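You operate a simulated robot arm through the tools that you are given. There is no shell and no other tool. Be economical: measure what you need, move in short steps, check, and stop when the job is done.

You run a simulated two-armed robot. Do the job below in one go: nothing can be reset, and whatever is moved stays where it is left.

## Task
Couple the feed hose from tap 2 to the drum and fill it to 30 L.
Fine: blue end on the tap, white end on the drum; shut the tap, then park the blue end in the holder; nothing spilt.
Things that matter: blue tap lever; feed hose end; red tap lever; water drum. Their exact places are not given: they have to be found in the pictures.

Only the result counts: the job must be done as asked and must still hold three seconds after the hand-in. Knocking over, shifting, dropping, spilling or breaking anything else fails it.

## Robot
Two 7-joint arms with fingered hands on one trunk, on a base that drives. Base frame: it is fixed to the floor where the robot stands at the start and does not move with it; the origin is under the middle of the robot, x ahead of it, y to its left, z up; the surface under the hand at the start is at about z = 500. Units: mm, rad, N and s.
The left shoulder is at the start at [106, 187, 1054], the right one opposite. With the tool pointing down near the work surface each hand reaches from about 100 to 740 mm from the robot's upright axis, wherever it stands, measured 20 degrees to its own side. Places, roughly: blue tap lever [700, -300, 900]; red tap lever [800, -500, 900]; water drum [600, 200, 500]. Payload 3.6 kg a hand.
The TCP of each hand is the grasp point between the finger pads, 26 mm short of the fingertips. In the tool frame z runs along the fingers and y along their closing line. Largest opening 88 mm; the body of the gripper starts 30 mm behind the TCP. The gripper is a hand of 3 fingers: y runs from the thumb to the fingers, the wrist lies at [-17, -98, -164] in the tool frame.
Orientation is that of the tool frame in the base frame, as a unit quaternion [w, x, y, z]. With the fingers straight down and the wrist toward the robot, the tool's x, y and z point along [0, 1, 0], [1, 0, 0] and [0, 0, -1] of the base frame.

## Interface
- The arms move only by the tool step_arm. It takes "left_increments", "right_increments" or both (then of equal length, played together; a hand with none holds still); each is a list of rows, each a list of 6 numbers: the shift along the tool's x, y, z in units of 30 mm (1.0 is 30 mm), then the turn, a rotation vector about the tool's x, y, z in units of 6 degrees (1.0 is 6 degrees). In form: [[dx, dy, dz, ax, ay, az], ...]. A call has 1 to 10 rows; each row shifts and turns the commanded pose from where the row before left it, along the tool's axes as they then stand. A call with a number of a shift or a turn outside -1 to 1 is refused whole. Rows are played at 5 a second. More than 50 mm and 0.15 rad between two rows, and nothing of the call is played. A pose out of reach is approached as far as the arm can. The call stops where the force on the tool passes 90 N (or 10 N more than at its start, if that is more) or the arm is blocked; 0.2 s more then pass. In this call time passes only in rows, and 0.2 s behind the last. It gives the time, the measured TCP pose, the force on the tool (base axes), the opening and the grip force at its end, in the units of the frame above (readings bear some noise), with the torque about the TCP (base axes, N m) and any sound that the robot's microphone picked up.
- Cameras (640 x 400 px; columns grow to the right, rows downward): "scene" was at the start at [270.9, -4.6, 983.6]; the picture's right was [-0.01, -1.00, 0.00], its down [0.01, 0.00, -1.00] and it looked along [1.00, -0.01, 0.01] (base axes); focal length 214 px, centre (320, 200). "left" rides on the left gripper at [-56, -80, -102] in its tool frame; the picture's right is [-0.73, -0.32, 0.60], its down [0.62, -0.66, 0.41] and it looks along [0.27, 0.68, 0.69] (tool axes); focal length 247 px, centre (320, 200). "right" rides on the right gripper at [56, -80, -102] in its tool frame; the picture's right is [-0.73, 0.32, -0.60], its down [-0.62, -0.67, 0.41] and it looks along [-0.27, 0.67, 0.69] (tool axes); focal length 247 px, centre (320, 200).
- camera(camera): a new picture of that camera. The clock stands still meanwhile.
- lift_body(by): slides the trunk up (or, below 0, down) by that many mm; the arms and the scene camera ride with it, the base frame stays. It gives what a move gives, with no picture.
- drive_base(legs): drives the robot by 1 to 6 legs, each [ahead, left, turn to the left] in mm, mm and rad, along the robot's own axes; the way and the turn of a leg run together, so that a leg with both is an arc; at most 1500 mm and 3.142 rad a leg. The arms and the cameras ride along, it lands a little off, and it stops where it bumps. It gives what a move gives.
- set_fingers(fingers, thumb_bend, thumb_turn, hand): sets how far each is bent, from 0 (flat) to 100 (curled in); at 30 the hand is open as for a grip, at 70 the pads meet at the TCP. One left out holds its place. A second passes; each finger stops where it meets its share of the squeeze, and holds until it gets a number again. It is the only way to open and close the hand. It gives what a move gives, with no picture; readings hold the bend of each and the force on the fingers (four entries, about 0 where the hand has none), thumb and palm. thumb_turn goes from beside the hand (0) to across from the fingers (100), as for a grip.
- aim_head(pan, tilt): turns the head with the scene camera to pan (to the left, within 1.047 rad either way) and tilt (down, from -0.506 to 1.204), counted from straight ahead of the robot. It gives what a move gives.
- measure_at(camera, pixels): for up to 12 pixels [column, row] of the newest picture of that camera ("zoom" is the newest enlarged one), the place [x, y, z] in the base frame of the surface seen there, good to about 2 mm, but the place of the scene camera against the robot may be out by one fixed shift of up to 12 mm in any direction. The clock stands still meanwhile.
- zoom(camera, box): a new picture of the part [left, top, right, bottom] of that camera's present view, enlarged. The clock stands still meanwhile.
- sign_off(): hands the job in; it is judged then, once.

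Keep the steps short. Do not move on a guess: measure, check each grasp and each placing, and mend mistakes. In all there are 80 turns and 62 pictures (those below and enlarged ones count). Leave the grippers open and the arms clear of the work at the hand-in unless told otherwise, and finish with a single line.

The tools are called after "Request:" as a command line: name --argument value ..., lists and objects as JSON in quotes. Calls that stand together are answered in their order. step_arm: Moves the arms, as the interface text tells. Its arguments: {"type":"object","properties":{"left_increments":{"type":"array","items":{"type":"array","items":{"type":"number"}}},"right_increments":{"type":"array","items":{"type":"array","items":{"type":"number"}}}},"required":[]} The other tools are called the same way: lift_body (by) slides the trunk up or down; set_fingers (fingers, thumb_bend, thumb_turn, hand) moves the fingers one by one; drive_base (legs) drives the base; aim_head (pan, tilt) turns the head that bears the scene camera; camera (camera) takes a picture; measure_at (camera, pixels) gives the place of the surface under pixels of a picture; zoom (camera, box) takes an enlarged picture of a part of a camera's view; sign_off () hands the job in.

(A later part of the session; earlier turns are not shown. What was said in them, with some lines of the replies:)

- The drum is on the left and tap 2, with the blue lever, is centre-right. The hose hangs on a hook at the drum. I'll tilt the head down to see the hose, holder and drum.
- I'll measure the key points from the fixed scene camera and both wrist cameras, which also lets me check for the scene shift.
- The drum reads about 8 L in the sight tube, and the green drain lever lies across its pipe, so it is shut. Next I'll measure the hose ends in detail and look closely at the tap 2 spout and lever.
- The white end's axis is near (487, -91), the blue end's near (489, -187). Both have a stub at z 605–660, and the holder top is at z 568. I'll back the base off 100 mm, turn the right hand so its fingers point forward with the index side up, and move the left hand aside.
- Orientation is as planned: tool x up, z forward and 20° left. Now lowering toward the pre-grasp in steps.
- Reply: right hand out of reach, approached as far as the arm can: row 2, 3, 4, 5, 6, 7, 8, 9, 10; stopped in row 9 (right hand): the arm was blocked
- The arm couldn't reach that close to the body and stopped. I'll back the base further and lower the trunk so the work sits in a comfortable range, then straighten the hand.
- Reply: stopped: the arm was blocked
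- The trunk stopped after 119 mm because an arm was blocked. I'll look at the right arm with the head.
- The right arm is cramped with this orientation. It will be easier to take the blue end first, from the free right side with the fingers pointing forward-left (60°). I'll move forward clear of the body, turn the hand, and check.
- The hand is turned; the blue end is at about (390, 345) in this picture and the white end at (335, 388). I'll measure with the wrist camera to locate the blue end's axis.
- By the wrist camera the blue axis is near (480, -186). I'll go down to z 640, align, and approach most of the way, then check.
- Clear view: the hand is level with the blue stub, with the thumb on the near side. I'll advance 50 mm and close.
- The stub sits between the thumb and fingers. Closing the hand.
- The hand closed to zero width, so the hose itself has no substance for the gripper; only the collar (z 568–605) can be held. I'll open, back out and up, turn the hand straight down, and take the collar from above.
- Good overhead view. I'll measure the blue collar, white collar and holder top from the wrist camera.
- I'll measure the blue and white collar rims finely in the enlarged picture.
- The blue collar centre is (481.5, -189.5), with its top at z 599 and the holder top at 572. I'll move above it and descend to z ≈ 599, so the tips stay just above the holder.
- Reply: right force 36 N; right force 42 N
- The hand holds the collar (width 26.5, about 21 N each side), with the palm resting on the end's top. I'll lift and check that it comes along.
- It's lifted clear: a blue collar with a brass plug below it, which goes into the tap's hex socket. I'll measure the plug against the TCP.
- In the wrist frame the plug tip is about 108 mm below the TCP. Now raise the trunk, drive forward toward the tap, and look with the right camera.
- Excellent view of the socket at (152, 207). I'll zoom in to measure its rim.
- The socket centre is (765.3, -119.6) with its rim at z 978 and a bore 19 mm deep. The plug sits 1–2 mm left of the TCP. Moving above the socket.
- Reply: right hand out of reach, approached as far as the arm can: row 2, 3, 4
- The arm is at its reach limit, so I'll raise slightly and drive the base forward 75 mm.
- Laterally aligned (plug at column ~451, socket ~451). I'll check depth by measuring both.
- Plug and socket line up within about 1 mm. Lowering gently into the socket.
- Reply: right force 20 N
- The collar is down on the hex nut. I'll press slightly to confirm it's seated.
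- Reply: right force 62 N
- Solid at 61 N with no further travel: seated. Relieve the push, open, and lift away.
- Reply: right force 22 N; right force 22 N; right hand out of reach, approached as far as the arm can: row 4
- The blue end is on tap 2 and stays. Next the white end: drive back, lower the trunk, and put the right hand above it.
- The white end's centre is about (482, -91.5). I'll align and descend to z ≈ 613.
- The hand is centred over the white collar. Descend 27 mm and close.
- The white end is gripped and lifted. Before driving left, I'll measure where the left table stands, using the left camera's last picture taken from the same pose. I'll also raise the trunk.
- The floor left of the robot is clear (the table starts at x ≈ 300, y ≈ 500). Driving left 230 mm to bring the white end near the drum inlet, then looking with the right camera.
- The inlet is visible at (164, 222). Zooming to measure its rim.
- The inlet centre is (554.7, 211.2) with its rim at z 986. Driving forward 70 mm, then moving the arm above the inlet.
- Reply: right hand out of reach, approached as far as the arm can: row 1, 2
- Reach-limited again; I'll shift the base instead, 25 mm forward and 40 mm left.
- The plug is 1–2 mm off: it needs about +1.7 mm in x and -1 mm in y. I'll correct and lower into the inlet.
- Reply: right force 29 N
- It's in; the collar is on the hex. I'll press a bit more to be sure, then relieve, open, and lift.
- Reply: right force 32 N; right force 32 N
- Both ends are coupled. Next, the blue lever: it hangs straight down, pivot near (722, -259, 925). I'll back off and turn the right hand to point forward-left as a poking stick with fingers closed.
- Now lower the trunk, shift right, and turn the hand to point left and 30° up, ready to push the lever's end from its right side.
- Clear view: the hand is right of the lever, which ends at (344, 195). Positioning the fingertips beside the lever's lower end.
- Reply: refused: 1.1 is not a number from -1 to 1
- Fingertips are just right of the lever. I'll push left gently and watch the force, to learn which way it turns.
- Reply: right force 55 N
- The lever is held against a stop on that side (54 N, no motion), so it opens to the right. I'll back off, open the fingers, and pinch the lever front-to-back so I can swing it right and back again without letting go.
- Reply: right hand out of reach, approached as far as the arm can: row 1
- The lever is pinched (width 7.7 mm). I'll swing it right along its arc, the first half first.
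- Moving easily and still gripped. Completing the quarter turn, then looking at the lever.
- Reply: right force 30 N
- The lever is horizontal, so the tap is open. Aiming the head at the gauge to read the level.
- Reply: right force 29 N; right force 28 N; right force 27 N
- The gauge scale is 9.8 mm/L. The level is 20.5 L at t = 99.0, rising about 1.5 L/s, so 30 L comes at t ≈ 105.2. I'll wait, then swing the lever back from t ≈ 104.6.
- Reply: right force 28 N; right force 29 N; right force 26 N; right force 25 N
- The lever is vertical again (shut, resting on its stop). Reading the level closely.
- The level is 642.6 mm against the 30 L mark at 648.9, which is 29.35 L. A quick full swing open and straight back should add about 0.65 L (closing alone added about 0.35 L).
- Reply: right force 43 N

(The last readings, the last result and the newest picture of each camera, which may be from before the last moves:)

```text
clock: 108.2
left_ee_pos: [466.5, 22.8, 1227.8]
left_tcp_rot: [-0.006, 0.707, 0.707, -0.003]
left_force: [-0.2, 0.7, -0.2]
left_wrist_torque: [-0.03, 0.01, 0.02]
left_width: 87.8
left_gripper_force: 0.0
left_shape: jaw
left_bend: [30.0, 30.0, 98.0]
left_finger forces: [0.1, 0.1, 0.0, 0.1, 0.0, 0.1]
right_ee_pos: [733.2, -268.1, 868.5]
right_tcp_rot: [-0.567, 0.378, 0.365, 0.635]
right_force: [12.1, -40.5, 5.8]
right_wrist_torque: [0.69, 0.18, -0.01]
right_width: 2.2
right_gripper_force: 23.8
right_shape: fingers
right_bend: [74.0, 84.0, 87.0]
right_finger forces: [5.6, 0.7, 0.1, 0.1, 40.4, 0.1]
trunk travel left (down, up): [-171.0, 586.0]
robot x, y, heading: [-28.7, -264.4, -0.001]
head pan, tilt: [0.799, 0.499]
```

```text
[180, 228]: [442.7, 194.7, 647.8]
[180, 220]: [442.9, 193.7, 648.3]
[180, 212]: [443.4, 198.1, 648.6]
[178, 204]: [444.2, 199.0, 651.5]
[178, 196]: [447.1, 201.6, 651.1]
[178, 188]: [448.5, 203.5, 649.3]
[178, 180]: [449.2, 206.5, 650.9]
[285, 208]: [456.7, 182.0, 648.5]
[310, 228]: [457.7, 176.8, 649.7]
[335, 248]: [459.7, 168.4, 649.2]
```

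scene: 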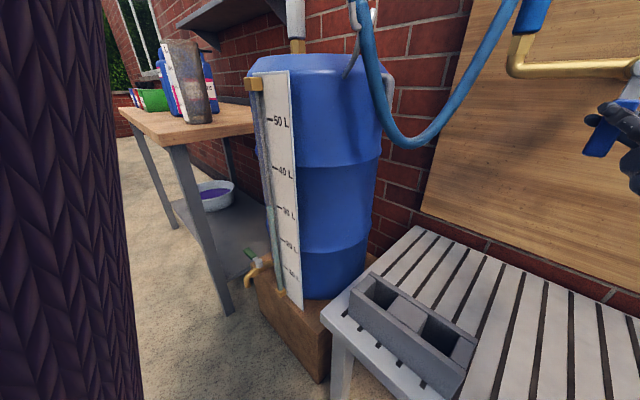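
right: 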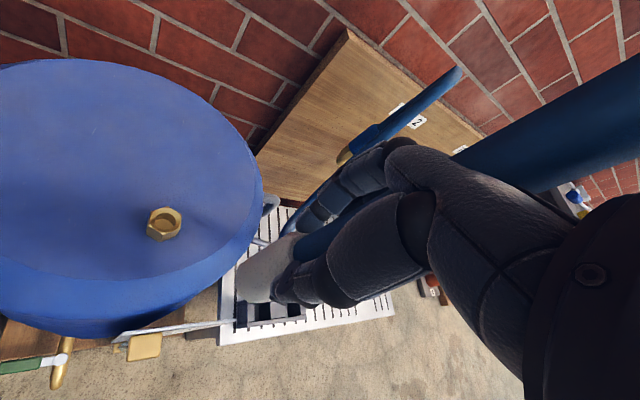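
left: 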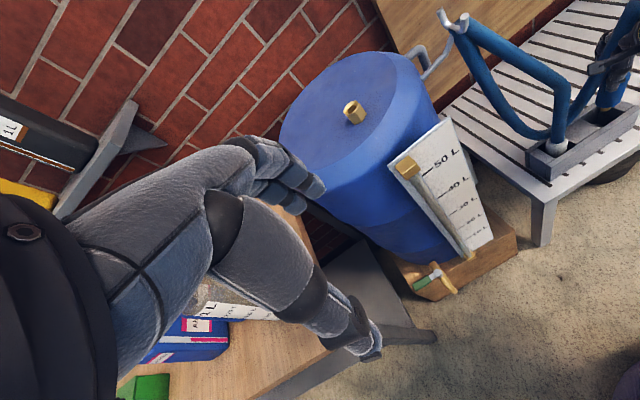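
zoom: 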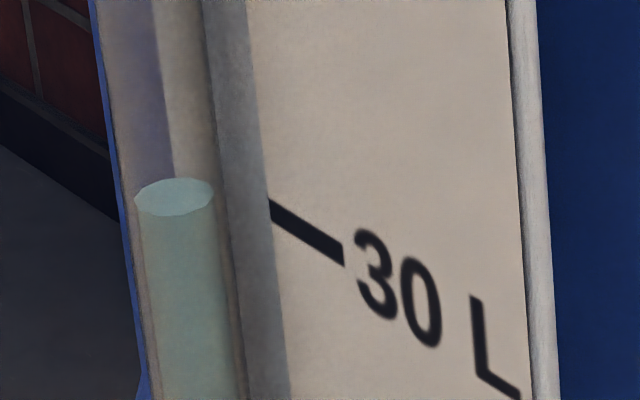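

The level is at about 30.1 L. The hand is pressing the lever against its shut stop at 40 N. I'll back off by releasing gently, retreat along the fingers, and look at the tap.

Request:
step_arm --right_increments '[[0.05, 0, -0.3, 0, 0, 0]]'

Request:
set_fingers --hand "right" --fingers 40 --thumb_bend 40 --thumb_turn 98

Request:
step_arm --right_increments '[[0, 0, -1, 0, 0, 0], [0, 0, -1, 0, 0, 0], [0, 0, -1, 0, 0, 0]]'

Request:
aim_head --pan 0.25 --tilt 0.35

Request:
camera --camera "scene"

```text
clock: 108.6
left_ee_pos: [467.4, 26.8, 1227.9]
left_tcp_rot: [-0.005, 0.706, 0.708, -0.004]
left_force: [0.7, 0.1, 0.4]
left_wrist_torque: [-0.04, 0.03, 0.02]
left_width: 87.9
left_gripper_force: 0.1
left_shape: jaw
left_bend: [30.0, 30.0, 98.0]
left_finger forces: [0.0, 0.0, 0.0, 0.0, 0.1, 0.0]
right_ee_pos: [731.2, -270.5, 865.8]
right_tcp_rot: [-0.569, 0.377, 0.367, 0.632]
right_force: [22.7, -23.2, 14.5]
right_wrist_torque: [0.51, 0.33, -0.15]
right_width: 2.0
right_gripper_force: 20.7
right_shape: fingers
right_bend: [73.0, 84.0, 88.0]
right_finger forces: [8.5, 1.4, 0.1, 0.0, 32.3, 0.0]
trunk travel left (down, up): [-171.0, 586.0]
robot x, y, heading: [-28.9, -260.9, -0.001]
head pan, tilt: [0.799, 0.499]
```

```text
clock: 109.6
left_ee_pos: [468.4, 25.7, 1227.1]
left_tcp_rot: [-0.006, 0.707, 0.707, -0.003]
left_force: [0.5, 0.0, -0.6]
left_wrist_torque: [0.04, 0.0, -0.01]
left_width: 87.8
left_gripper_force: 0.0
left_shape: jaw
left_bend: [30.0, 30.0, 98.0]
left_finger forces: [0.0, 0.0, 0.0, 0.1, 0.0, 0.0]
right_ee_pos: [731.9, -271.9, 862.4]
right_tcp_rot: [-0.569, 0.38, 0.365, 0.631]
right_force: [22.5, -26.7, 7.1]
right_wrist_torque: [0.49, 0.39, -0.06]
right_width: 17.1
right_gripper_force: 17.6
right_shape: fingers
right_bend: [40.0, 76.0, 91.0]
right_finger forces: [0.1, 0.0, 0.1, 0.0, 35.2, 0.0]
trunk travel left (down, up): [-171.0, 586.0]
robot x, y, heading: [-32.1, -263.1, 0.002]
head pan, tilt: [0.799, 0.499]
```

```text
clock: 110.4
left_ee_pos: [466.3, 26.9, 1227.5]
left_tcp_rot: [-0.004, 0.707, 0.707, -0.004]
left_force: [0.0, -0.5, 0.2]
left_wrist_torque: [0.03, 0.01, 0.01]
left_width: 87.7
left_gripper_force: 0.1
left_shape: jaw
left_bend: [30.0, 30.0, 98.0]
left_finger forces: [0.0, 0.0, 0.0, 0.0, 0.0, 0.0]
right_ee_pos: [718.5, -340.5, 824.4]
right_tcp_rot: [-0.574, 0.376, 0.371, 0.626]
right_force: [-0.6, -0.4, 0.7]
right_wrist_torque: [-0.01, -0.01, 0.0]
right_width: 66.7
right_gripper_force: 0.1
right_shape: fingers
right_bend: [40.0, 40.0, 98.0]
right_finger forces: [0.0, 0.0, 0.1, 0.0, 0.0, 0.1]
right hand out of reach, approached as far as the arm can: row 3
trunk travel left (down, up): [-171.0, 586.0]
robot x, y, heading: [-28.8, -259.2, -0.0]
head pan, tilt: [0.799, 0.499]
```

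```text
clock: 111.4
left_ee_pos: [465.7, 28.3, 1227.3]
left_tcp_rot: [-0.004, 0.707, 0.707, -0.004]
left_force: [0.0, -0.3, 0.2]
left_wrist_torque: [-0.01, -0.02, 0.02]
left_width: 87.5
left_gripper_force: 0.1
left_shape: jaw
left_bend: [30.0, 30.0, 98.0]
left_finger forces: [0.1, 0.0, 0.0, 0.0, 0.0, 0.1]
right_ee_pos: [718.5, -342.3, 824.7]
right_tcp_rot: [-0.573, 0.377, 0.371, 0.626]
right_force: [-0.6, 0.4, 0.1]
right_wrist_torque: [-0.03, -0.01, 0.03]
right_width: 66.5
right_gripper_force: 0.1
right_shape: fingers
right_bend: [40.0, 40.0, 98.0]
right_finger forces: [0.0, 0.1, 0.1, 0.0, 0.0, 0.0]
trunk travel left (down, up): [-171.0, 586.0]
robot x, y, heading: [-31.2, -262.2, 0.002]
head pan, tilt: [0.25, 0.351]
```

```text
2 pictures are left
```

scene: 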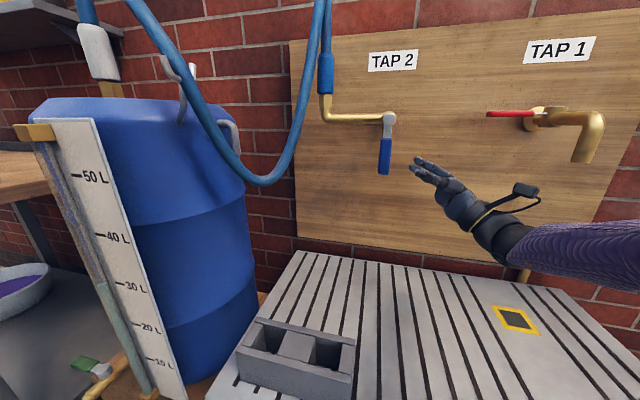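

The lever looks vertical. I'll check with measurements, plus the blue end and the holder's slots.

Request:
measure_at --camera "scene" --pixels '[[388, 119], [387, 140], [386, 155], [384, 170], [326, 62], [325, 88], [325, 104], [318, 350], [344, 352], [330, 340], [352, 342], [300, 345]]'

```text
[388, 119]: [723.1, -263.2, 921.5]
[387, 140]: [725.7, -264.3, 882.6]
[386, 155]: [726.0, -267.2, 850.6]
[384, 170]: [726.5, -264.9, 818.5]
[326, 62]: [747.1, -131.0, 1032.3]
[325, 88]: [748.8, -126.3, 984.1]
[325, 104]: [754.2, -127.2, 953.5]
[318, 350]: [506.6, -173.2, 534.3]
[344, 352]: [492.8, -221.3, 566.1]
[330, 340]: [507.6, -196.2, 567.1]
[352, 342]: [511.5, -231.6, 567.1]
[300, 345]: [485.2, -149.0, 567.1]
```

The lever is vertical, so the tap is shut. Now to fetch the blue end: back off, raise the trunk, and turn the hand straight down again.

Request:
drive_base --legs '[[-250, 0, 0]]'

Request:
lift_body --by 230

Request:
step_arm --right_increments '[[0, 0, 0, 0, -1, 0], [0, 0, 0, 0, -1, 0], [0, 0, 0, 0, -1, 0], [0, 0, 0, 0, -1, 0], [0, 0, 0, 0, -1, 0], [0, 0, 0, -1, 0, 0], [0, 0, 0, -1, 0, 0], [0, 0, 0, -1, 0, 0], [0, 0, 0, -1, 0, 0], [0, 0, 0, -1, 0, 0]]'

Request:
step_arm --right_increments '[[0, 0, 0, 0, -1, 0], [0, 0, 0, 0, -1, 0], [0, 0, 0, 0, -1, 0], [0, 0, 0, 0, -1, 0], [0, 0, 0, 0, -1, 0], [0, 0, 0, 0, -1, 0], [0, 0, 0, 0, -1, 0], [0, 0, 0, 0, -1, 0], [0, 0, 0, 0, -1, 0], [0, 0, 0, 0, -1, 0]]'

Request:
step_arm --right_increments '[[0, 0, 0, 0, -1, 0], [0, 0, 0, 0, -1, 0], [0, 0, 0, 0, -1, 0], [0, 0, 0, 0, -1, 0], [0, 0, 0, 0, -1, 0], [0, 0, -1, 0, 0, 0], [0, 0, -1, 0, 0, 0], [0, 0, -1, 0, 0, 0], [0, 0, -1, 0, 0, 0]]'

```text
clock: 113.2
left_ee_pos: [218.6, 27.5, 1227.4]
left_tcp_rot: [-0.005, 0.708, 0.707, -0.004]
left_force: [0.3, -0.5, 0.0]
left_wrist_torque: [0.04, -0.03, 0.01]
left_width: 87.7
left_gripper_force: 0.0
left_shape: jaw
left_bend: [30.0, 30.0, 98.0]
left_finger forces: [0.0, 0.0, 0.0, 0.0, 0.0, 0.1]
right_ee_pos: [473.3, -342.4, 825.9]
right_tcp_rot: [-0.573, 0.377, 0.37, 0.627]
right_force: [0.0, 0.3, 0.3]
right_wrist_torque: [0.0, 0.02, -0.03]
right_width: 66.4
right_gripper_force: 0.0
right_shape: fingers
right_bend: [40.0, 40.0, 98.0]
right_finger forces: [0.0, 0.0, 0.1, 0.0, 0.0, 0.0]
trunk travel left (down, up): [-171.0, 586.0]
robot x, y, heading: [-278.6, -263.5, 0.001]
head pan, tilt: [0.25, 0.351]
```

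```text
clock: 115.6
left_ee_pos: [219.1, 27.7, 1456.8]
left_tcp_rot: [-0.005, 0.708, 0.707, -0.005]
left_force: [-0.3, -0.6, -0.6]
left_wrist_torque: [-0.01, 0.0, -0.02]
left_width: 87.6
left_gripper_force: 0.1
left_shape: jaw
left_bend: [30.0, 30.0, 98.0]
left_finger forces: [0.1, 0.0, 0.1, 0.0, 0.0, 0.1]
right_ee_pos: [427.5, -341.8, 1182.4]
right_tcp_rot: [-0.535, 0.318, 0.423, 0.659]
right_force: [-0.3, -0.6, 0.2]
right_wrist_torque: [0.04, -0.02, 0.01]
right_width: 66.7
right_gripper_force: 0.1
right_shape: fingers
right_bend: [40.0, 40.0, 98.0]
right_finger forces: [0.0, 0.0, 0.0, 0.0, 0.1, 0.0]
trunk travel left (down, up): [-401.0, 356.0]
robot x, y, heading: [-275.8, -266.9, -0.0]
head pan, tilt: [0.25, 0.351]
```

```text
clock: 117.8
left_ee_pos: [219.5, 28.4, 1457.4]
left_tcp_rot: [-0.004, 0.707, 0.707, -0.005]
left_force: [0.6, -0.5, 0.6]
left_wrist_torque: [-0.05, -0.02, 0.02]
left_width: 87.8
left_gripper_force: 0.0
left_shape: jaw
left_bend: [30.0, 30.0, 98.0]
left_finger forces: [0.0, 0.1, 0.0, 0.0, 0.0, 0.0]
right_ee_pos: [428.1, -348.3, 1188.4]
right_tcp_rot: [-0.264, 0.564, 0.384, 0.681]
right_force: [-0.3, 0.1, 0.2]
right_wrist_torque: [-0.03, 0.0, -0.03]
right_width: 66.6
right_gripper_force: 0.0
right_shape: fingers
right_bend: [40.0, 40.0, 98.0]
right_finger forces: [0.0, 0.0, 0.1, 0.1, 0.0, 0.1]
trunk travel left (down, up): [-401.0, 356.0]
robot x, y, heading: [-274.7, -258.3, 0.002]
head pan, tilt: [0.25, 0.351]
```

```text
clock: 120.0
left_ee_pos: [219.0, 28.4, 1456.4]
left_tcp_rot: [-0.004, 0.707, 0.707, -0.005]
left_force: [-0.2, 1.0, -0.4]
left_wrist_torque: [0.01, -0.03, -0.06]
left_width: 87.7
left_gripper_force: 0.0
left_shape: jaw
left_bend: [30.0, 30.0, 98.0]
left_finger forces: [0.0, 0.1, 0.1, 0.1, 0.0, 0.0]
right_ee_pos: [426.8, -340.4, 1181.9]
right_tcp_rot: [-0.041, 0.829, 0.468, 0.303]
right_force: [0.1, 1.1, 0.2]
right_wrist_torque: [0.0, -0.02, -0.01]
right_width: 66.5
right_gripper_force: 0.1
right_shape: fingers
right_bend: [40.0, 40.0, 98.0]
right_finger forces: [0.0, 0.0, 0.0, 0.0, 0.1, 0.0]
trunk travel left (down, up): [-401.0, 356.0]
robot x, y, heading: [-278.9, -263.4, 0.004]
head pan, tilt: [0.25, 0.351]
```

```text
clock: 122.0
left_ee_pos: [218.6, 28.1, 1457.7]
left_tcp_rot: [-0.004, 0.707, 0.707, -0.004]
left_force: [0.4, 0.6, -0.4]
left_wrist_torque: [0.02, -0.05, 0.01]
left_width: 87.6
left_gripper_force: 0.1
left_shape: jaw
left_bend: [30.0, 30.0, 98.0]
left_finger forces: [0.1, 0.0, 0.0, 0.0, 0.0, 0.1]
right_ee_pos: [398.8, -334.1, 1299.1]
right_tcp_rot: [0.081, 0.879, 0.463, 0.078]
right_force: [0.6, -0.1, 0.5]
right_wrist_torque: [-0.03, -0.02, 0.0]
right_width: 66.5
right_gripper_force: 0.0
right_shape: fingers
right_bend: [40.0, 40.0, 98.0]
right_finger forces: [0.0, 0.1, 0.0, 0.1, 0.0, 0.0]
trunk travel left (down, up): [-401.0, 356.0]
robot x, y, heading: [-274.7, -263.7, -0.0]
head pan, tilt: [0.25, 0.351]
```

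I'll level the hand to straight down, then drive to above the blue end.

Request:
step_arm --right_increments '[[0, 0, 0, 0.69, -0.2, 0], [0, 0, 0, 0.69, -0.2, 0], [0, 0, 0, 0.69, -0.2, 0], [0, 0, 1, 0, 0, 0], [0, 0, 1, 0, 0, 0], [0, 0, 1, 0, 0, 0]]'

Request:
drive_base --legs '[[0, 200, 0], [345, 0, 0]]'

```text
clock: 123.4
left_ee_pos: [219.5, 27.7, 1457.3]
left_tcp_rot: [-0.005, 0.707, 0.707, -0.005]
left_force: [0.1, 0.9, 0.3]
left_wrist_torque: [0.0, -0.01, -0.01]
left_width: 87.5
left_gripper_force: 0.0
left_shape: jaw
left_bend: [30.0, 30.0, 98.0]
left_finger forces: [0.0, 0.0, 0.0, 0.0, 0.0, 0.0]
right_ee_pos: [384.3, -337.4, 1201.6]
right_tcp_rot: [-0.001, 0.885, 0.466, 0.001]
right_force: [-0.7, 0.1, -0.2]
right_wrist_torque: [0.02, 0.02, 0.02]
right_width: 66.7
right_gripper_force: 0.0
right_shape: fingers
right_bend: [40.0, 40.0, 98.0]
right_finger forces: [0.1, 0.0, 0.1, 0.0, 0.1, 0.0]
right hand out of reach, approached as far as the arm can: row 2, 3
trunk travel left (down, up): [-401.0, 356.0]
robot x, y, heading: [-272.2, -265.8, 0.001]
head pan, tilt: [0.25, 0.351]
```

```text
clock: 126.8
left_ee_pos: [564.2, 227.7, 1456.8]
left_tcp_rot: [-0.005, 0.708, 0.706, -0.005]
left_force: [0.7, 0.5, 0.1]
left_wrist_torque: [0.01, -0.02, 0.0]
left_width: 87.7
left_gripper_force: 0.0
left_shape: jaw
left_bend: [30.0, 30.0, 98.0]
left_finger forces: [0.1, 0.0, 0.0, 0.1, 0.1, 0.1]
right_ee_pos: [728.9, -137.9, 1201.5]
right_tcp_rot: [-0.001, 0.885, 0.466, 0.0]
right_force: [-0.2, 0.5, 0.0]
right_wrist_torque: [-0.01, 0.01, -0.01]
right_width: 66.7
right_gripper_force: 0.1
right_shape: fingers
right_bend: [40.0, 40.0, 98.0]
right_finger forces: [0.0, 0.0, 0.0, 0.0, 0.1, 0.0]
trunk travel left (down, up): [-401.0, 356.0]
robot x, y, heading: [71.8, -59.6, 0.0]
head pan, tilt: [0.25, 0.351]
```

Request:
step_arm --right_increments '[[0, 0, 0.8, 0, 0, 0], [0, 0, 0.8, 0, 0, 0], [0, 0, 0.8, 0, 0, 0], [0.58, 0.34, 0, 0, 0, 0], [0.58, 0.34, 0, 0, 0, 0]]'

```text
clock: 128.1
left_ee_pos: [562.5, 227.4, 1457.9]
left_tcp_rot: [-0.004, 0.708, 0.706, -0.004]
left_force: [0.1, 0.6, 0.8]
left_wrist_torque: [-0.01, 0.0, -0.01]
left_width: 87.6
left_gripper_force: 0.1
left_shape: jaw
left_bend: [30.0, 30.0, 98.0]
left_finger forces: [0.0, 0.0, 0.0, 0.1, 0.0, 0.0]
right_ee_pos: [755.5, -124.5, 1129.0]
right_tcp_rot: [-0.001, 0.885, 0.466, 0.002]
right_force: [0.1, 0.3, -0.6]
right_wrist_torque: [0.02, -0.03, 0.0]
right_width: 66.6
right_gripper_force: 0.0
right_shape: fingers
right_bend: [40.0, 40.0, 98.0]
right_finger forces: [0.0, 0.0, 0.0, 0.1, 0.1, 0.0]
right hand out of reach, approached as far as the arm can: row 5
trunk travel left (down, up): [-401.0, 356.0]
robot x, y, heading: [73.4, -59.8, 0.001]
head pan, tilt: [0.25, 0.351]
```

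Short by 10 mm at the reach limit; I'll nudge the base.

Request:
drive_base --legs '[[10, 4, 0]]'

```text
clock: 128.8
left_ee_pos: [573.2, 232.5, 1457.8]
left_tcp_rot: [-0.005, 0.707, 0.707, -0.005]
left_force: [0.1, -1.0, 0.0]
left_wrist_torque: [0.0, -0.02, 0.02]
left_width: 88.0
left_gripper_force: 0.1
left_shape: jaw
left_bend: [30.0, 30.0, 98.0]
left_finger forces: [0.0, 0.0, 0.1, 0.1, 0.1, 0.2]
right_ee_pos: [766.9, -122.2, 1128.4]
right_tcp_rot: [0.0, 0.885, 0.465, 0.001]
right_force: [0.4, 0.1, -0.1]
right_wrist_torque: [0.0, 0.02, -0.01]
right_width: 66.6
right_gripper_force: 0.1
right_shape: fingers
right_bend: [40.0, 40.0, 98.0]
right_finger forces: [0.0, 0.0, 0.1, 0.1, 0.0, 0.1]
trunk travel left (down, up): [-401.0, 356.0]
robot x, y, heading: [73.4, -59.1, -0.001]
head pan, tilt: [0.25, 0.351]
```

Request:
step_arm --right_increments '[[0, 0, 0.6, 0, 0, 0], [0, 0, 0.6, 0, 0, 0], [0, 0, 0.5, 0, 0, 0]]'

Request:
set_fingers --hand "right" --fingers 75 --thumb_bend 75

```text
clock: 129.6
left_ee_pos: [572.4, 232.4, 1456.9]
left_tcp_rot: [-0.004, 0.708, 0.706, -0.005]
left_force: [0.4, -0.5, 0.8]
left_wrist_torque: [0.0, 0.0, 0.0]
left_width: 87.8
left_gripper_force: 0.0
left_shape: jaw
left_bend: [30.0, 30.0, 98.0]
left_finger forces: [0.0, 0.1, 0.1, 0.1, 0.0, 0.0]
right_ee_pos: [765.8, -121.9, 1079.7]
right_tcp_rot: [-0.001, 0.885, 0.465, 0.002]
right_force: [-0.5, 1.7, 1.6]
right_wrist_torque: [-0.05, -0.01, -0.01]
right_width: 66.7
right_gripper_force: 1.2
right_shape: fingers
right_bend: [40.0, 40.0, 98.0]
right_finger forces: [0.1, 0.0, 0.0, 0.0, 1.6, 0.0]
trunk travel left (down, up): [-401.0, 356.0]
robot x, y, heading: [81.7, -55.9, -0.001]
head pan, tilt: [0.25, 0.351]
```

```text
clock: 130.6
left_ee_pos: [571.8, 233.5, 1458.4]
left_tcp_rot: [-0.004, 0.707, 0.707, -0.004]
left_force: [0.8, 0.3, -0.5]
left_wrist_torque: [0.0, 0.0, 0.0]
left_width: 87.7
left_gripper_force: 0.1
left_shape: jaw
left_bend: [30.0, 30.0, 98.0]
left_finger forces: [0.0, 0.0, 0.1, 0.1, 0.1, 0.0]
right_ee_pos: [765.2, -121.7, 1079.4]
right_tcp_rot: [-0.001, 0.885, 0.466, 0.002]
right_force: [-3.7, 2.3, 7.6]
right_wrist_torque: [-0.12, 0.01, 0.07]
right_width: 21.7
right_gripper_force: 17.4
right_shape: fingers
right_bend: [65.0, 59.0, 98.0]
right_finger forces: [3.0, 17.0, 0.1, 0.1, 15.4, 0.1]
trunk travel left (down, up): [-401.0, 356.0]
robot x, y, heading: [79.4, -58.0, -0.003]
head pan, tilt: [0.25, 0.351]
```

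It's holding a bit high on the tapered rim (21.7 mm). I'll reopen, go down 7 mm and grip again.

Request:
set_fingers --hand "right" --fingers 40 --thumb_bend 40

Request:
step_arm --right_increments '[[0, 0, 0.3, 0, 0, 0]]'

Request:
set_fingers --hand "right" --fingers 75 --thumb_bend 75

Request:
step_arm --right_increments '[[0, 0, -0.4, 0, 0, 0], [0, 0, -0.5, 0, 0, 0], [0, 0, -0.5, 0, 0, 0]]'

```text
clock: 131.6
left_ee_pos: [572.8, 233.0, 1457.2]
left_tcp_rot: [-0.005, 0.708, 0.706, -0.004]
left_force: [0.7, 0.0, -0.5]
left_wrist_torque: [-0.01, 0.0, -0.01]
left_width: 87.8
left_gripper_force: 0.0
left_shape: jaw
left_bend: [30.0, 30.0, 98.0]
left_finger forces: [0.0, 0.0, 0.0, 0.1, 0.0, 0.1]
right_ee_pos: [766.8, -122.5, 1077.6]
right_tcp_rot: [-0.001, 0.885, 0.466, 0.001]
right_force: [-1.5, 2.4, 0.9]
right_wrist_torque: [-0.07, -0.05, -0.03]
right_width: 66.5
right_gripper_force: 1.4
right_shape: fingers
right_bend: [40.0, 40.0, 98.0]
right_finger forces: [0.1, 0.1, 0.1, 0.0, 2.8, 0.0]
trunk travel left (down, up): [-401.0, 356.0]
robot x, y, heading: [79.3, -55.1, -0.004]
head pan, tilt: [0.25, 0.351]
```

```text
clock: 132.0
left_ee_pos: [571.5, 232.5, 1458.8]
left_tcp_rot: [-0.005, 0.708, 0.707, -0.005]
left_force: [-1.1, -0.3, -0.4]
left_wrist_torque: [0.02, 0.01, 0.0]
left_width: 87.7
left_gripper_force: 0.0
left_shape: jaw
left_bend: [30.0, 30.0, 98.0]
left_finger forces: [0.1, 0.0, 0.0, 0.1, 0.0, 0.0]
right_ee_pos: [766.4, -121.7, 1073.1]
right_tcp_rot: [0.0, 0.885, 0.466, 0.004]
right_force: [-1.3, 2.6, 9.1]
right_wrist_torque: [-0.11, -0.01, -0.03]
right_width: 66.9
right_gripper_force: 3.1
right_shape: fingers
right_bend: [40.0, 40.0, 98.0]
right_finger forces: [0.0, 0.0, 0.0, 0.1, 3.8, 3.0]
trunk travel left (down, up): [-401.0, 356.0]
robot x, y, heading: [77.8, -55.6, -0.005]
head pan, tilt: [0.25, 0.351]
```

```text
clock: 133.0
left_ee_pos: [571.6, 233.1, 1458.3]
left_tcp_rot: [-0.004, 0.707, 0.707, -0.004]
left_force: [0.0, -0.6, -0.2]
left_wrist_torque: [0.03, 0.01, 0.02]
left_width: 87.9
left_gripper_force: 0.0
left_shape: jaw
left_bend: [30.0, 30.0, 98.0]
left_finger forces: [0.1, 0.0, 0.0, 0.0, 0.1, 0.0]
right_ee_pos: [766.2, -121.6, 1072.4]
right_tcp_rot: [0.001, 0.885, 0.466, 0.003]
right_force: [-0.5, 1.6, 12.6]
right_wrist_torque: [-0.28, 0.09, 0.1]
right_width: 27.7
right_gripper_force: 27.6
right_shape: fingers
right_bend: [63.0, 57.0, 98.0]
right_finger forces: [3.9, 17.7, 0.0, 0.0, 24.0, 8.8]
trunk travel left (down, up): [-401.0, 356.0]
robot x, y, heading: [80.0, -56.2, -0.003]
head pan, tilt: [0.25, 0.351]
```

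```text
clock: 133.8
left_ee_pos: [574.3, 232.7, 1456.5]
left_tcp_rot: [-0.005, 0.708, 0.706, -0.004]
left_force: [-0.9, -0.2, -0.3]
left_wrist_torque: [0.03, -0.02, 0.03]
left_width: 87.8
left_gripper_force: 0.1
left_shape: jaw
left_bend: [30.0, 30.0, 98.0]
left_finger forces: [0.1, 0.1, 0.0, 0.0, 0.1, 0.0]
right_ee_pos: [765.7, -121.3, 1109.1]
right_tcp_rot: [-0.001, 0.885, 0.465, 0.001]
right_force: [0.2, -0.3, -2.5]
right_wrist_torque: [0.0, -0.02, -0.01]
right_width: 26.9
right_gripper_force: 21.9
right_shape: fingers
right_bend: [62.0, 59.0, 96.0]
right_finger forces: [6.8, 12.2, 0.1, 0.0, 20.8, 4.4]
trunk travel left (down, up): [-401.0, 356.0]
robot x, y, heading: [78.2, -55.8, -0.001]
head pan, tilt: [0.25, 0.351]
```

The blue end came off cleanly (weight 2.5 N felt). Raising a bit more, driving back over the holder, and lowering the trunk.

Request:
step_arm --right_increments '[[0, 0, -1, 0, 0, 0]]'

Request:
drive_base --legs '[[-284, 0, 0], [0, -70, 0]]'

Request:
lift_body --by -320

```text
clock: 134.2
left_ee_pos: [572.5, 232.0, 1456.5]
left_tcp_rot: [-0.004, 0.708, 0.706, -0.005]
left_force: [-0.2, -0.8, 0.3]
left_wrist_torque: [0.0, -0.02, 0.02]
left_width: 87.6
left_gripper_force: 0.1
left_shape: jaw
left_bend: [30.0, 30.0, 98.0]
left_finger forces: [0.1, 0.0, 0.1, 0.1, 0.0, 0.0]
right_ee_pos: [766.2, -119.5, 1141.9]
right_tcp_rot: [0.0, 0.885, 0.466, 0.001]
right_force: [0.2, 0.0, -1.9]
right_wrist_torque: [-0.03, 0.01, 0.04]
right_width: 27.0
right_gripper_force: 22.6
right_shape: fingers
right_bend: [62.0, 59.0, 96.0]
right_finger forces: [6.7, 12.3, 0.0, 0.1, 20.8, 4.6]
trunk travel left (down, up): [-401.0, 356.0]
robot x, y, heading: [79.8, -59.6, -0.003]
head pan, tilt: [0.25, 0.351]
```

```text
clock: 136.8
left_ee_pos: [296.1, 156.2, 1458.6]
left_tcp_rot: [-0.005, 0.708, 0.706, -0.003]
left_force: [-0.1, -0.2, 0.0]
left_wrist_torque: [0.01, -0.02, -0.02]
left_width: 87.7
left_gripper_force: 0.1
left_shape: jaw
left_bend: [30.0, 30.0, 98.0]
left_finger forces: [0.1, 0.1, 0.0, 0.1, 0.1, 0.0]
right_ee_pos: [487.7, -195.4, 1140.8]
right_tcp_rot: [-0.002, 0.885, 0.465, 0.001]
right_force: [0.5, -1.0, -2.9]
right_wrist_torque: [0.0, -0.01, 0.03]
right_width: 26.9
right_gripper_force: 22.0
right_shape: fingers
right_bend: [62.0, 59.0, 96.0]
right_finger forces: [6.7, 12.3, 0.0, 0.0, 20.6, 4.5]
trunk travel left (down, up): [-401.0, 356.0]
robot x, y, heading: [-201.8, -125.8, -0.001]
head pan, tilt: [0.25, 0.351]
```

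```text
clock: 139.9
left_ee_pos: [294.8, 159.4, 1138.9]
left_tcp_rot: [-0.005, 0.708, 0.706, -0.005]
left_force: [-0.3, -0.1, 0.0]
left_wrist_torque: [0.0, 0.0, 0.02]
left_width: 88.0
left_gripper_force: 0.1
left_shape: jaw
left_bend: [30.0, 30.0, 98.0]
left_finger forces: [0.1, 0.0, 0.0, 0.1, 0.0, 0.0]
right_ee_pos: [487.1, -194.3, 822.1]
right_tcp_rot: [-0.001, 0.885, 0.465, 0.001]
right_force: [0.1, 0.0, -2.3]
right_wrist_torque: [-0.01, 0.0, 0.01]
right_width: 26.8
right_gripper_force: 22.0
right_shape: fingers
right_bend: [62.0, 59.0, 96.0]
right_finger forces: [6.7, 12.6, 0.0, 0.1, 20.6, 4.5]
trunk travel left (down, up): [-81.0, 676.0]
robot x, y, heading: [-201.6, -128.1, -0.005]
head pan, tilt: [0.25, 0.351]
```

Fine alignment: about -5.6 mm along the closing line. I'll descend until the plug is just above the holder and check with one picture.

Request:
step_arm --right_increments '[[0, -0.19, 0.9, 0, 0, 0], [0, 0, 1, 0, 0, 0], [0, 0, 1, 0, 0, 0], [0, 0, 1, 0, 0, 0]]'

Request:
aim_head --pan -0.1 --tilt 0.6

Request:
zoom --camera "scene" --box '[224, 100, 416, 220]'

```text
clock: 140.9
left_ee_pos: [296.2, 158.5, 1136.8]
left_tcp_rot: [-0.004, 0.709, 0.705, -0.005]
left_force: [-0.8, -0.3, 0.5]
left_wrist_torque: [-0.03, -0.01, -0.01]
left_width: 87.7
left_gripper_force: 0.0
left_shape: jaw
left_bend: [30.0, 30.0, 98.0]
left_finger forces: [0.0, 0.1, 0.0, 0.1, 0.0, 0.1]
right_ee_pos: [483.4, -189.5, 701.8]
right_tcp_rot: [0.0, 0.885, 0.465, 0.001]
right_force: [0.1, 0.5, -3.1]
right_wrist_torque: [-0.03, -0.01, 0.02]
right_width: 26.6
right_gripper_force: 22.1
right_shape: fingers
right_bend: [62.0, 59.0, 96.0]
right_finger forces: [6.9, 12.6, 0.0, 0.0, 20.4, 4.5]
trunk travel left (down, up): [-81.0, 676.0]
robot x, y, heading: [-197.9, -128.8, -0.001]
head pan, tilt: [0.25, 0.351]
```

```text
clock: 141.8
left_ee_pos: [295.2, 159.3, 1138.8]
left_tcp_rot: [-0.005, 0.709, 0.706, -0.004]
left_force: [0.3, -1.0, 0.9]
left_wrist_torque: [0.01, 0.0, 0.0]
left_width: 87.5
left_gripper_force: 0.0
left_shape: jaw
left_bend: [30.0, 30.0, 98.0]
left_finger forces: [0.0, 0.0, 0.0, 0.0, 0.0, 0.0]
right_ee_pos: [482.9, -189.4, 702.0]
right_tcp_rot: [0.0, 0.885, 0.465, 0.0]
right_force: [0.4, 1.2, -2.8]
right_wrist_torque: [-0.05, -0.02, 0.01]
right_width: 26.8
right_gripper_force: 22.0
right_shape: fingers
right_bend: [62.0, 59.0, 96.0]
right_finger forces: [7.0, 12.6, 0.0, 0.0, 20.4, 4.5]
trunk travel left (down, up): [-81.0, 676.0]
robot x, y, heading: [-197.9, -133.5, -0.003]
head pan, tilt: [-0.099, 0.6]
```

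```text
3.33 times, centred on (320, 160) of scene
```

zoom: 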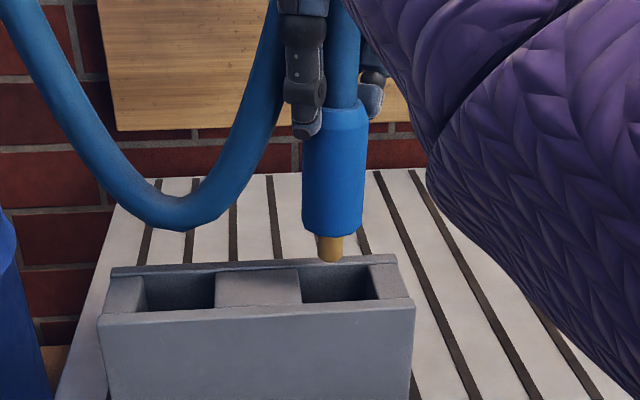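

Request:
measure_at --camera "zoom" --pixels '[[330, 255], [330, 245], [332, 225], [303, 215], [361, 215], [296, 285], [384, 285], [340, 306], [345, 261], [230, 290], [398, 262], [100, 316]]'

```text
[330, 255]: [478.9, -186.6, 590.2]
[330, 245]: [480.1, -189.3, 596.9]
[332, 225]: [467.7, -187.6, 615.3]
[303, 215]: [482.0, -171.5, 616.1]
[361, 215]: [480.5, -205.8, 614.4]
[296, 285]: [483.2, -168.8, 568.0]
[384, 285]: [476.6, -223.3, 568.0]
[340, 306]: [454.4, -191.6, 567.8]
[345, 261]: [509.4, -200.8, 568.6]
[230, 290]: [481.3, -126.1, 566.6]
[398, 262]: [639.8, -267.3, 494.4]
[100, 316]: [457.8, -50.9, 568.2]
```

The slot spans y -171 to -220 and the collar's left edge is at -171.5, so I'll shift about 5 mm right and 3 mm back, then lower in.

Request:
step_arm --right_increments '[[-0.19, 0.01, 0.3, 0, 0, 0], [0, 0, 0.7, 0, 0, 0], [0, 0, 0.7, 0, 0, 0], [0, 0, 0.6, 0, 0, 0]]'

```text
clock: 142.8
left_ee_pos: [294.9, 159.2, 1137.5]
left_tcp_rot: [-0.004, 0.708, 0.706, -0.004]
left_force: [-0.1, -0.1, -1.0]
left_wrist_torque: [-0.03, -0.03, -0.01]
left_width: 87.6
left_gripper_force: 0.1
left_shape: jaw
left_bend: [30.0, 30.0, 98.0]
left_finger forces: [0.0, 0.1, 0.0, 0.0, 0.1, 0.0]
right_ee_pos: [479.2, -194.9, 632.8]
right_tcp_rot: [-0.001, 0.885, 0.465, 0.001]
right_force: [0.0, -0.6, -1.3]
right_wrist_torque: [0.0, -0.03, 0.01]
right_width: 27.0
right_gripper_force: 22.4
right_shape: fingers
right_bend: [62.0, 59.0, 96.0]
right_finger forces: [6.8, 12.8, 0.0, 0.0, 20.4, 4.4]
trunk travel left (down, up): [-81.0, 676.0]
robot x, y, heading: [-199.1, -131.9, -0.001]
head pan, tilt: [-0.099, 0.6]
```

It's inside the slot with no contact. Lowering the rest gently.

Request:
step_arm --right_increments '[[0, 0, 0.3, 0, 0, 0], [0, 0, 0.25, 0, 0, 0], [0, 0, 0.2, 0, 0, 0]]'

```text
clock: 143.6
left_ee_pos: [295.3, 158.9, 1137.6]
left_tcp_rot: [-0.005, 0.709, 0.705, -0.004]
left_force: [0.3, 0.1, 0.2]
left_wrist_torque: [-0.03, 0.0, 0.03]
left_width: 87.6
left_gripper_force: 0.2
left_shape: jaw
left_bend: [30.0, 30.0, 98.0]
left_finger forces: [0.0, 0.1, 0.0, 0.1, 0.1, 0.1]
right_ee_pos: [479.7, -195.5, 613.1]
right_tcp_rot: [0.0, 0.885, 0.465, 0.002]
right_force: [-0.2, 0.6, -1.3]
right_wrist_torque: [-0.02, -0.03, -0.01]
right_width: 26.7
right_gripper_force: 22.9
right_shape: fingers
right_bend: [62.0, 59.0, 96.0]
right_finger forces: [7.0, 12.7, 0.0, 0.0, 20.8, 5.1]
trunk travel left (down, up): [-81.0, 676.0]
robot x, y, heading: [-200.4, -126.6, -0.004]
head pan, tilt: [-0.099, 0.6]
```

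Request:
step_arm --right_increments '[[0, 0, 0.12, 0, 0, 0], [0, 0, 0.12, 0, 0, 0]]'

```text
clock: 144.2
left_ee_pos: [291.1, 159.0, 1138.8]
left_tcp_rot: [-0.003, 0.708, 0.706, -0.004]
left_force: [0.5, -0.3, 0.2]
left_wrist_torque: [-0.03, 0.02, -0.01]
left_width: 87.6
left_gripper_force: 0.1
left_shape: jaw
left_bend: [30.0, 30.0, 98.0]
left_finger forces: [0.0, 0.0, 0.1, 0.1, 0.1, 0.0]
right_ee_pos: [482.3, -194.2, 612.0]
right_tcp_rot: [0.003, 0.885, 0.465, 0.007]
right_force: [-3.3, -3.0, 29.0]
right_wrist_torque: [-0.27, 0.54, 0.0]
right_width: 26.6
right_gripper_force: 30.7
right_shape: fingers
right_bend: [62.0, 59.0, 97.0]
right_finger forces: [3.2, 18.5, 0.0, 0.0, 24.4, 15.1]
trunk travel left (down, up): [-81.0, 676.0]
robot x, y, heading: [-201.0, -128.4, -0.002]
head pan, tilt: [-0.099, 0.6]
```

It's on the bottom (29 N up at z 612, the original height). Relieve, open, lift away, and retreat.

Request:
step_arm --right_increments '[[0, 0, -0.15, 0, 0, 0]]'

Request:
set_fingers --hand "right" --fingers 35 --thumb_bend 35

Request:
step_arm --right_increments '[[0, 0, -0.5, 0, 0, 0], [0, 0, -1, 0, 0, 0], [0, 0, -1, 0, 0, 0], [0, 0, -1, 0, 0, 0], [0, 0, -1, 0, 0, 0], [0, 0, -1, 0, 0, 0]]'

Request:
drive_base --legs '[[-150, 0, 0]]'

Request:
aim_head --pan 0.2 --tilt 0.35

Request:
camera --camera "scene"

```text
clock: 144.6
left_ee_pos: [293.4, 159.4, 1138.7]
left_tcp_rot: [-0.003, 0.708, 0.706, -0.004]
left_force: [0.4, 0.5, -0.6]
left_wrist_torque: [0.0, -0.01, 0.01]
left_width: 87.9
left_gripper_force: 0.0
left_shape: jaw
left_bend: [30.0, 30.0, 98.0]
left_finger forces: [0.1, 0.0, 0.0, 0.0, 0.0, 0.1]
right_ee_pos: [480.8, -193.8, 612.7]
right_tcp_rot: [0.001, 0.885, 0.465, 0.003]
right_force: [0.1, -2.5, 21.6]
right_wrist_torque: [-0.23, 0.07, 0.03]
right_width: 26.7
right_gripper_force: 29.1
right_shape: fingers
right_bend: [62.0, 59.0, 96.0]
right_finger forces: [5.7, 18.5, 0.1, 0.1, 22.5, 12.4]
trunk travel left (down, up): [-81.0, 676.0]
robot x, y, heading: [-201.6, -130.7, 0.004]
head pan, tilt: [-0.099, 0.6]
```

```text
clock: 145.6
left_ee_pos: [293.2, 159.2, 1138.2]
left_tcp_rot: [-0.003, 0.708, 0.706, -0.004]
left_force: [0.2, -0.5, -0.1]
left_wrist_torque: [0.0, -0.01, 0.02]
left_width: 87.7
left_gripper_force: 0.1
left_shape: jaw
left_bend: [30.0, 30.0, 98.0]
left_finger forces: [0.0, 0.0, 0.0, 0.0, 0.1, 0.1]
right_ee_pos: [481.1, -193.7, 611.7]
right_tcp_rot: [0.0, 0.885, 0.465, 0.002]
right_force: [0.4, 0.5, 21.4]
right_wrist_torque: [0.03, 0.07, -0.04]
right_width: 77.0
right_gripper_force: 10.0
right_shape: fingers
right_bend: [35.0, 35.0, 98.0]
right_finger forces: [0.0, 0.0, 0.1, 0.0, 2.9, 17.4]
trunk travel left (down, up): [-81.0, 676.0]
robot x, y, heading: [-203.0, -127.7, -0.001]
head pan, tilt: [-0.099, 0.6]
```

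```text
clock: 147.0
left_ee_pos: [295.6, 158.6, 1138.3]
left_tcp_rot: [-0.004, 0.708, 0.706, -0.005]
left_force: [-0.2, 0.0, -0.5]
left_wrist_torque: [0.02, 0.03, -0.03]
left_width: 87.4
left_gripper_force: 0.0
left_shape: jaw
left_bend: [30.0, 30.0, 98.0]
left_finger forces: [0.0, 0.0, 0.0, 0.1, 0.0, 0.0]
right_ee_pos: [480.0, -195.2, 775.3]
right_tcp_rot: [0.0, 0.885, 0.465, 0.001]
right_force: [0.0, 0.0, -1.0]
right_wrist_torque: [0.0, -0.03, -0.02]
right_width: 77.5
right_gripper_force: 0.0
right_shape: fingers
right_bend: [35.0, 35.0, 98.0]
right_finger forces: [0.1, 0.0, 0.0, 0.0, 0.0, 0.1]
trunk travel left (down, up): [-81.0, 676.0]
robot x, y, heading: [-199.0, -131.3, 0.004]
head pan, tilt: [-0.099, 0.6]
```

```text
clock: 148.4
left_ee_pos: [139.8, 159.1, 1137.0]
left_tcp_rot: [-0.005, 0.709, 0.705, -0.003]
left_force: [-0.3, -0.6, -0.3]
left_wrist_torque: [0.03, 0.01, 0.0]
left_width: 87.8
left_gripper_force: 0.0
left_shape: jaw
left_bend: [30.0, 30.0, 98.0]
left_finger forces: [0.1, 0.1, 0.0, 0.0, 0.0, 0.1]
right_ee_pos: [324.9, -196.8, 775.5]
right_tcp_rot: [-0.001, 0.886, 0.464, 0.001]
right_force: [-0.8, 0.3, 0.1]
right_wrist_torque: [0.03, 0.03, 0.01]
right_width: 77.1
right_gripper_force: 0.0
right_shape: fingers
right_bend: [35.0, 35.0, 98.0]
right_finger forces: [0.0, 0.0, 0.1, 0.1, 0.1, 0.1]
trunk travel left (down, up): [-81.0, 676.0]
robot x, y, heading: [-352.8, -128.1, -0.0]
head pan, tilt: [-0.099, 0.6]
```

```text
clock: 149.2
left_ee_pos: [140.5, 158.8, 1137.7]
left_tcp_rot: [-0.004, 0.709, 0.705, -0.004]
left_force: [-0.3, -0.1, 0.1]
left_wrist_torque: [0.0, 0.02, 0.0]
left_width: 87.5
left_gripper_force: 0.0
left_shape: jaw
left_bend: [30.0, 30.0, 98.0]
left_finger forces: [0.0, 0.0, 0.1, 0.0, 0.0, 0.0]
right_ee_pos: [323.7, -194.3, 775.1]
right_tcp_rot: [-0.001, 0.886, 0.464, 0.0]
right_force: [-1.0, -0.1, -0.3]
right_wrist_torque: [-0.02, -0.02, 0.02]
right_width: 77.8
right_gripper_force: 0.0
right_shape: fingers
right_bend: [35.0, 35.0, 98.0]
right_finger forces: [0.0, 0.0, 0.0, 0.0, 0.0, 0.1]
trunk travel left (down, up): [-81.0, 676.0]
robot x, y, heading: [-356.1, -128.3, -0.003]
head pan, tilt: [0.201, 0.351]
```

```text
0 pictures are left
```

scene: 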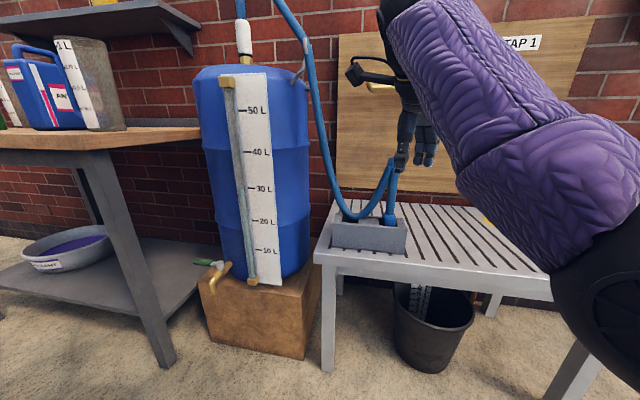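

The blue end stands in the holder, the white end is on the drum, the tap is shut and the hands are open and clear. Handing in.

Request:
sign_off

```text
The job is handed in.
```

The drum was filled to about 30.1 L from tap 2, the tap is shut, the blue end is parked in the holder, the white end is on the drum, and I saw no spill.
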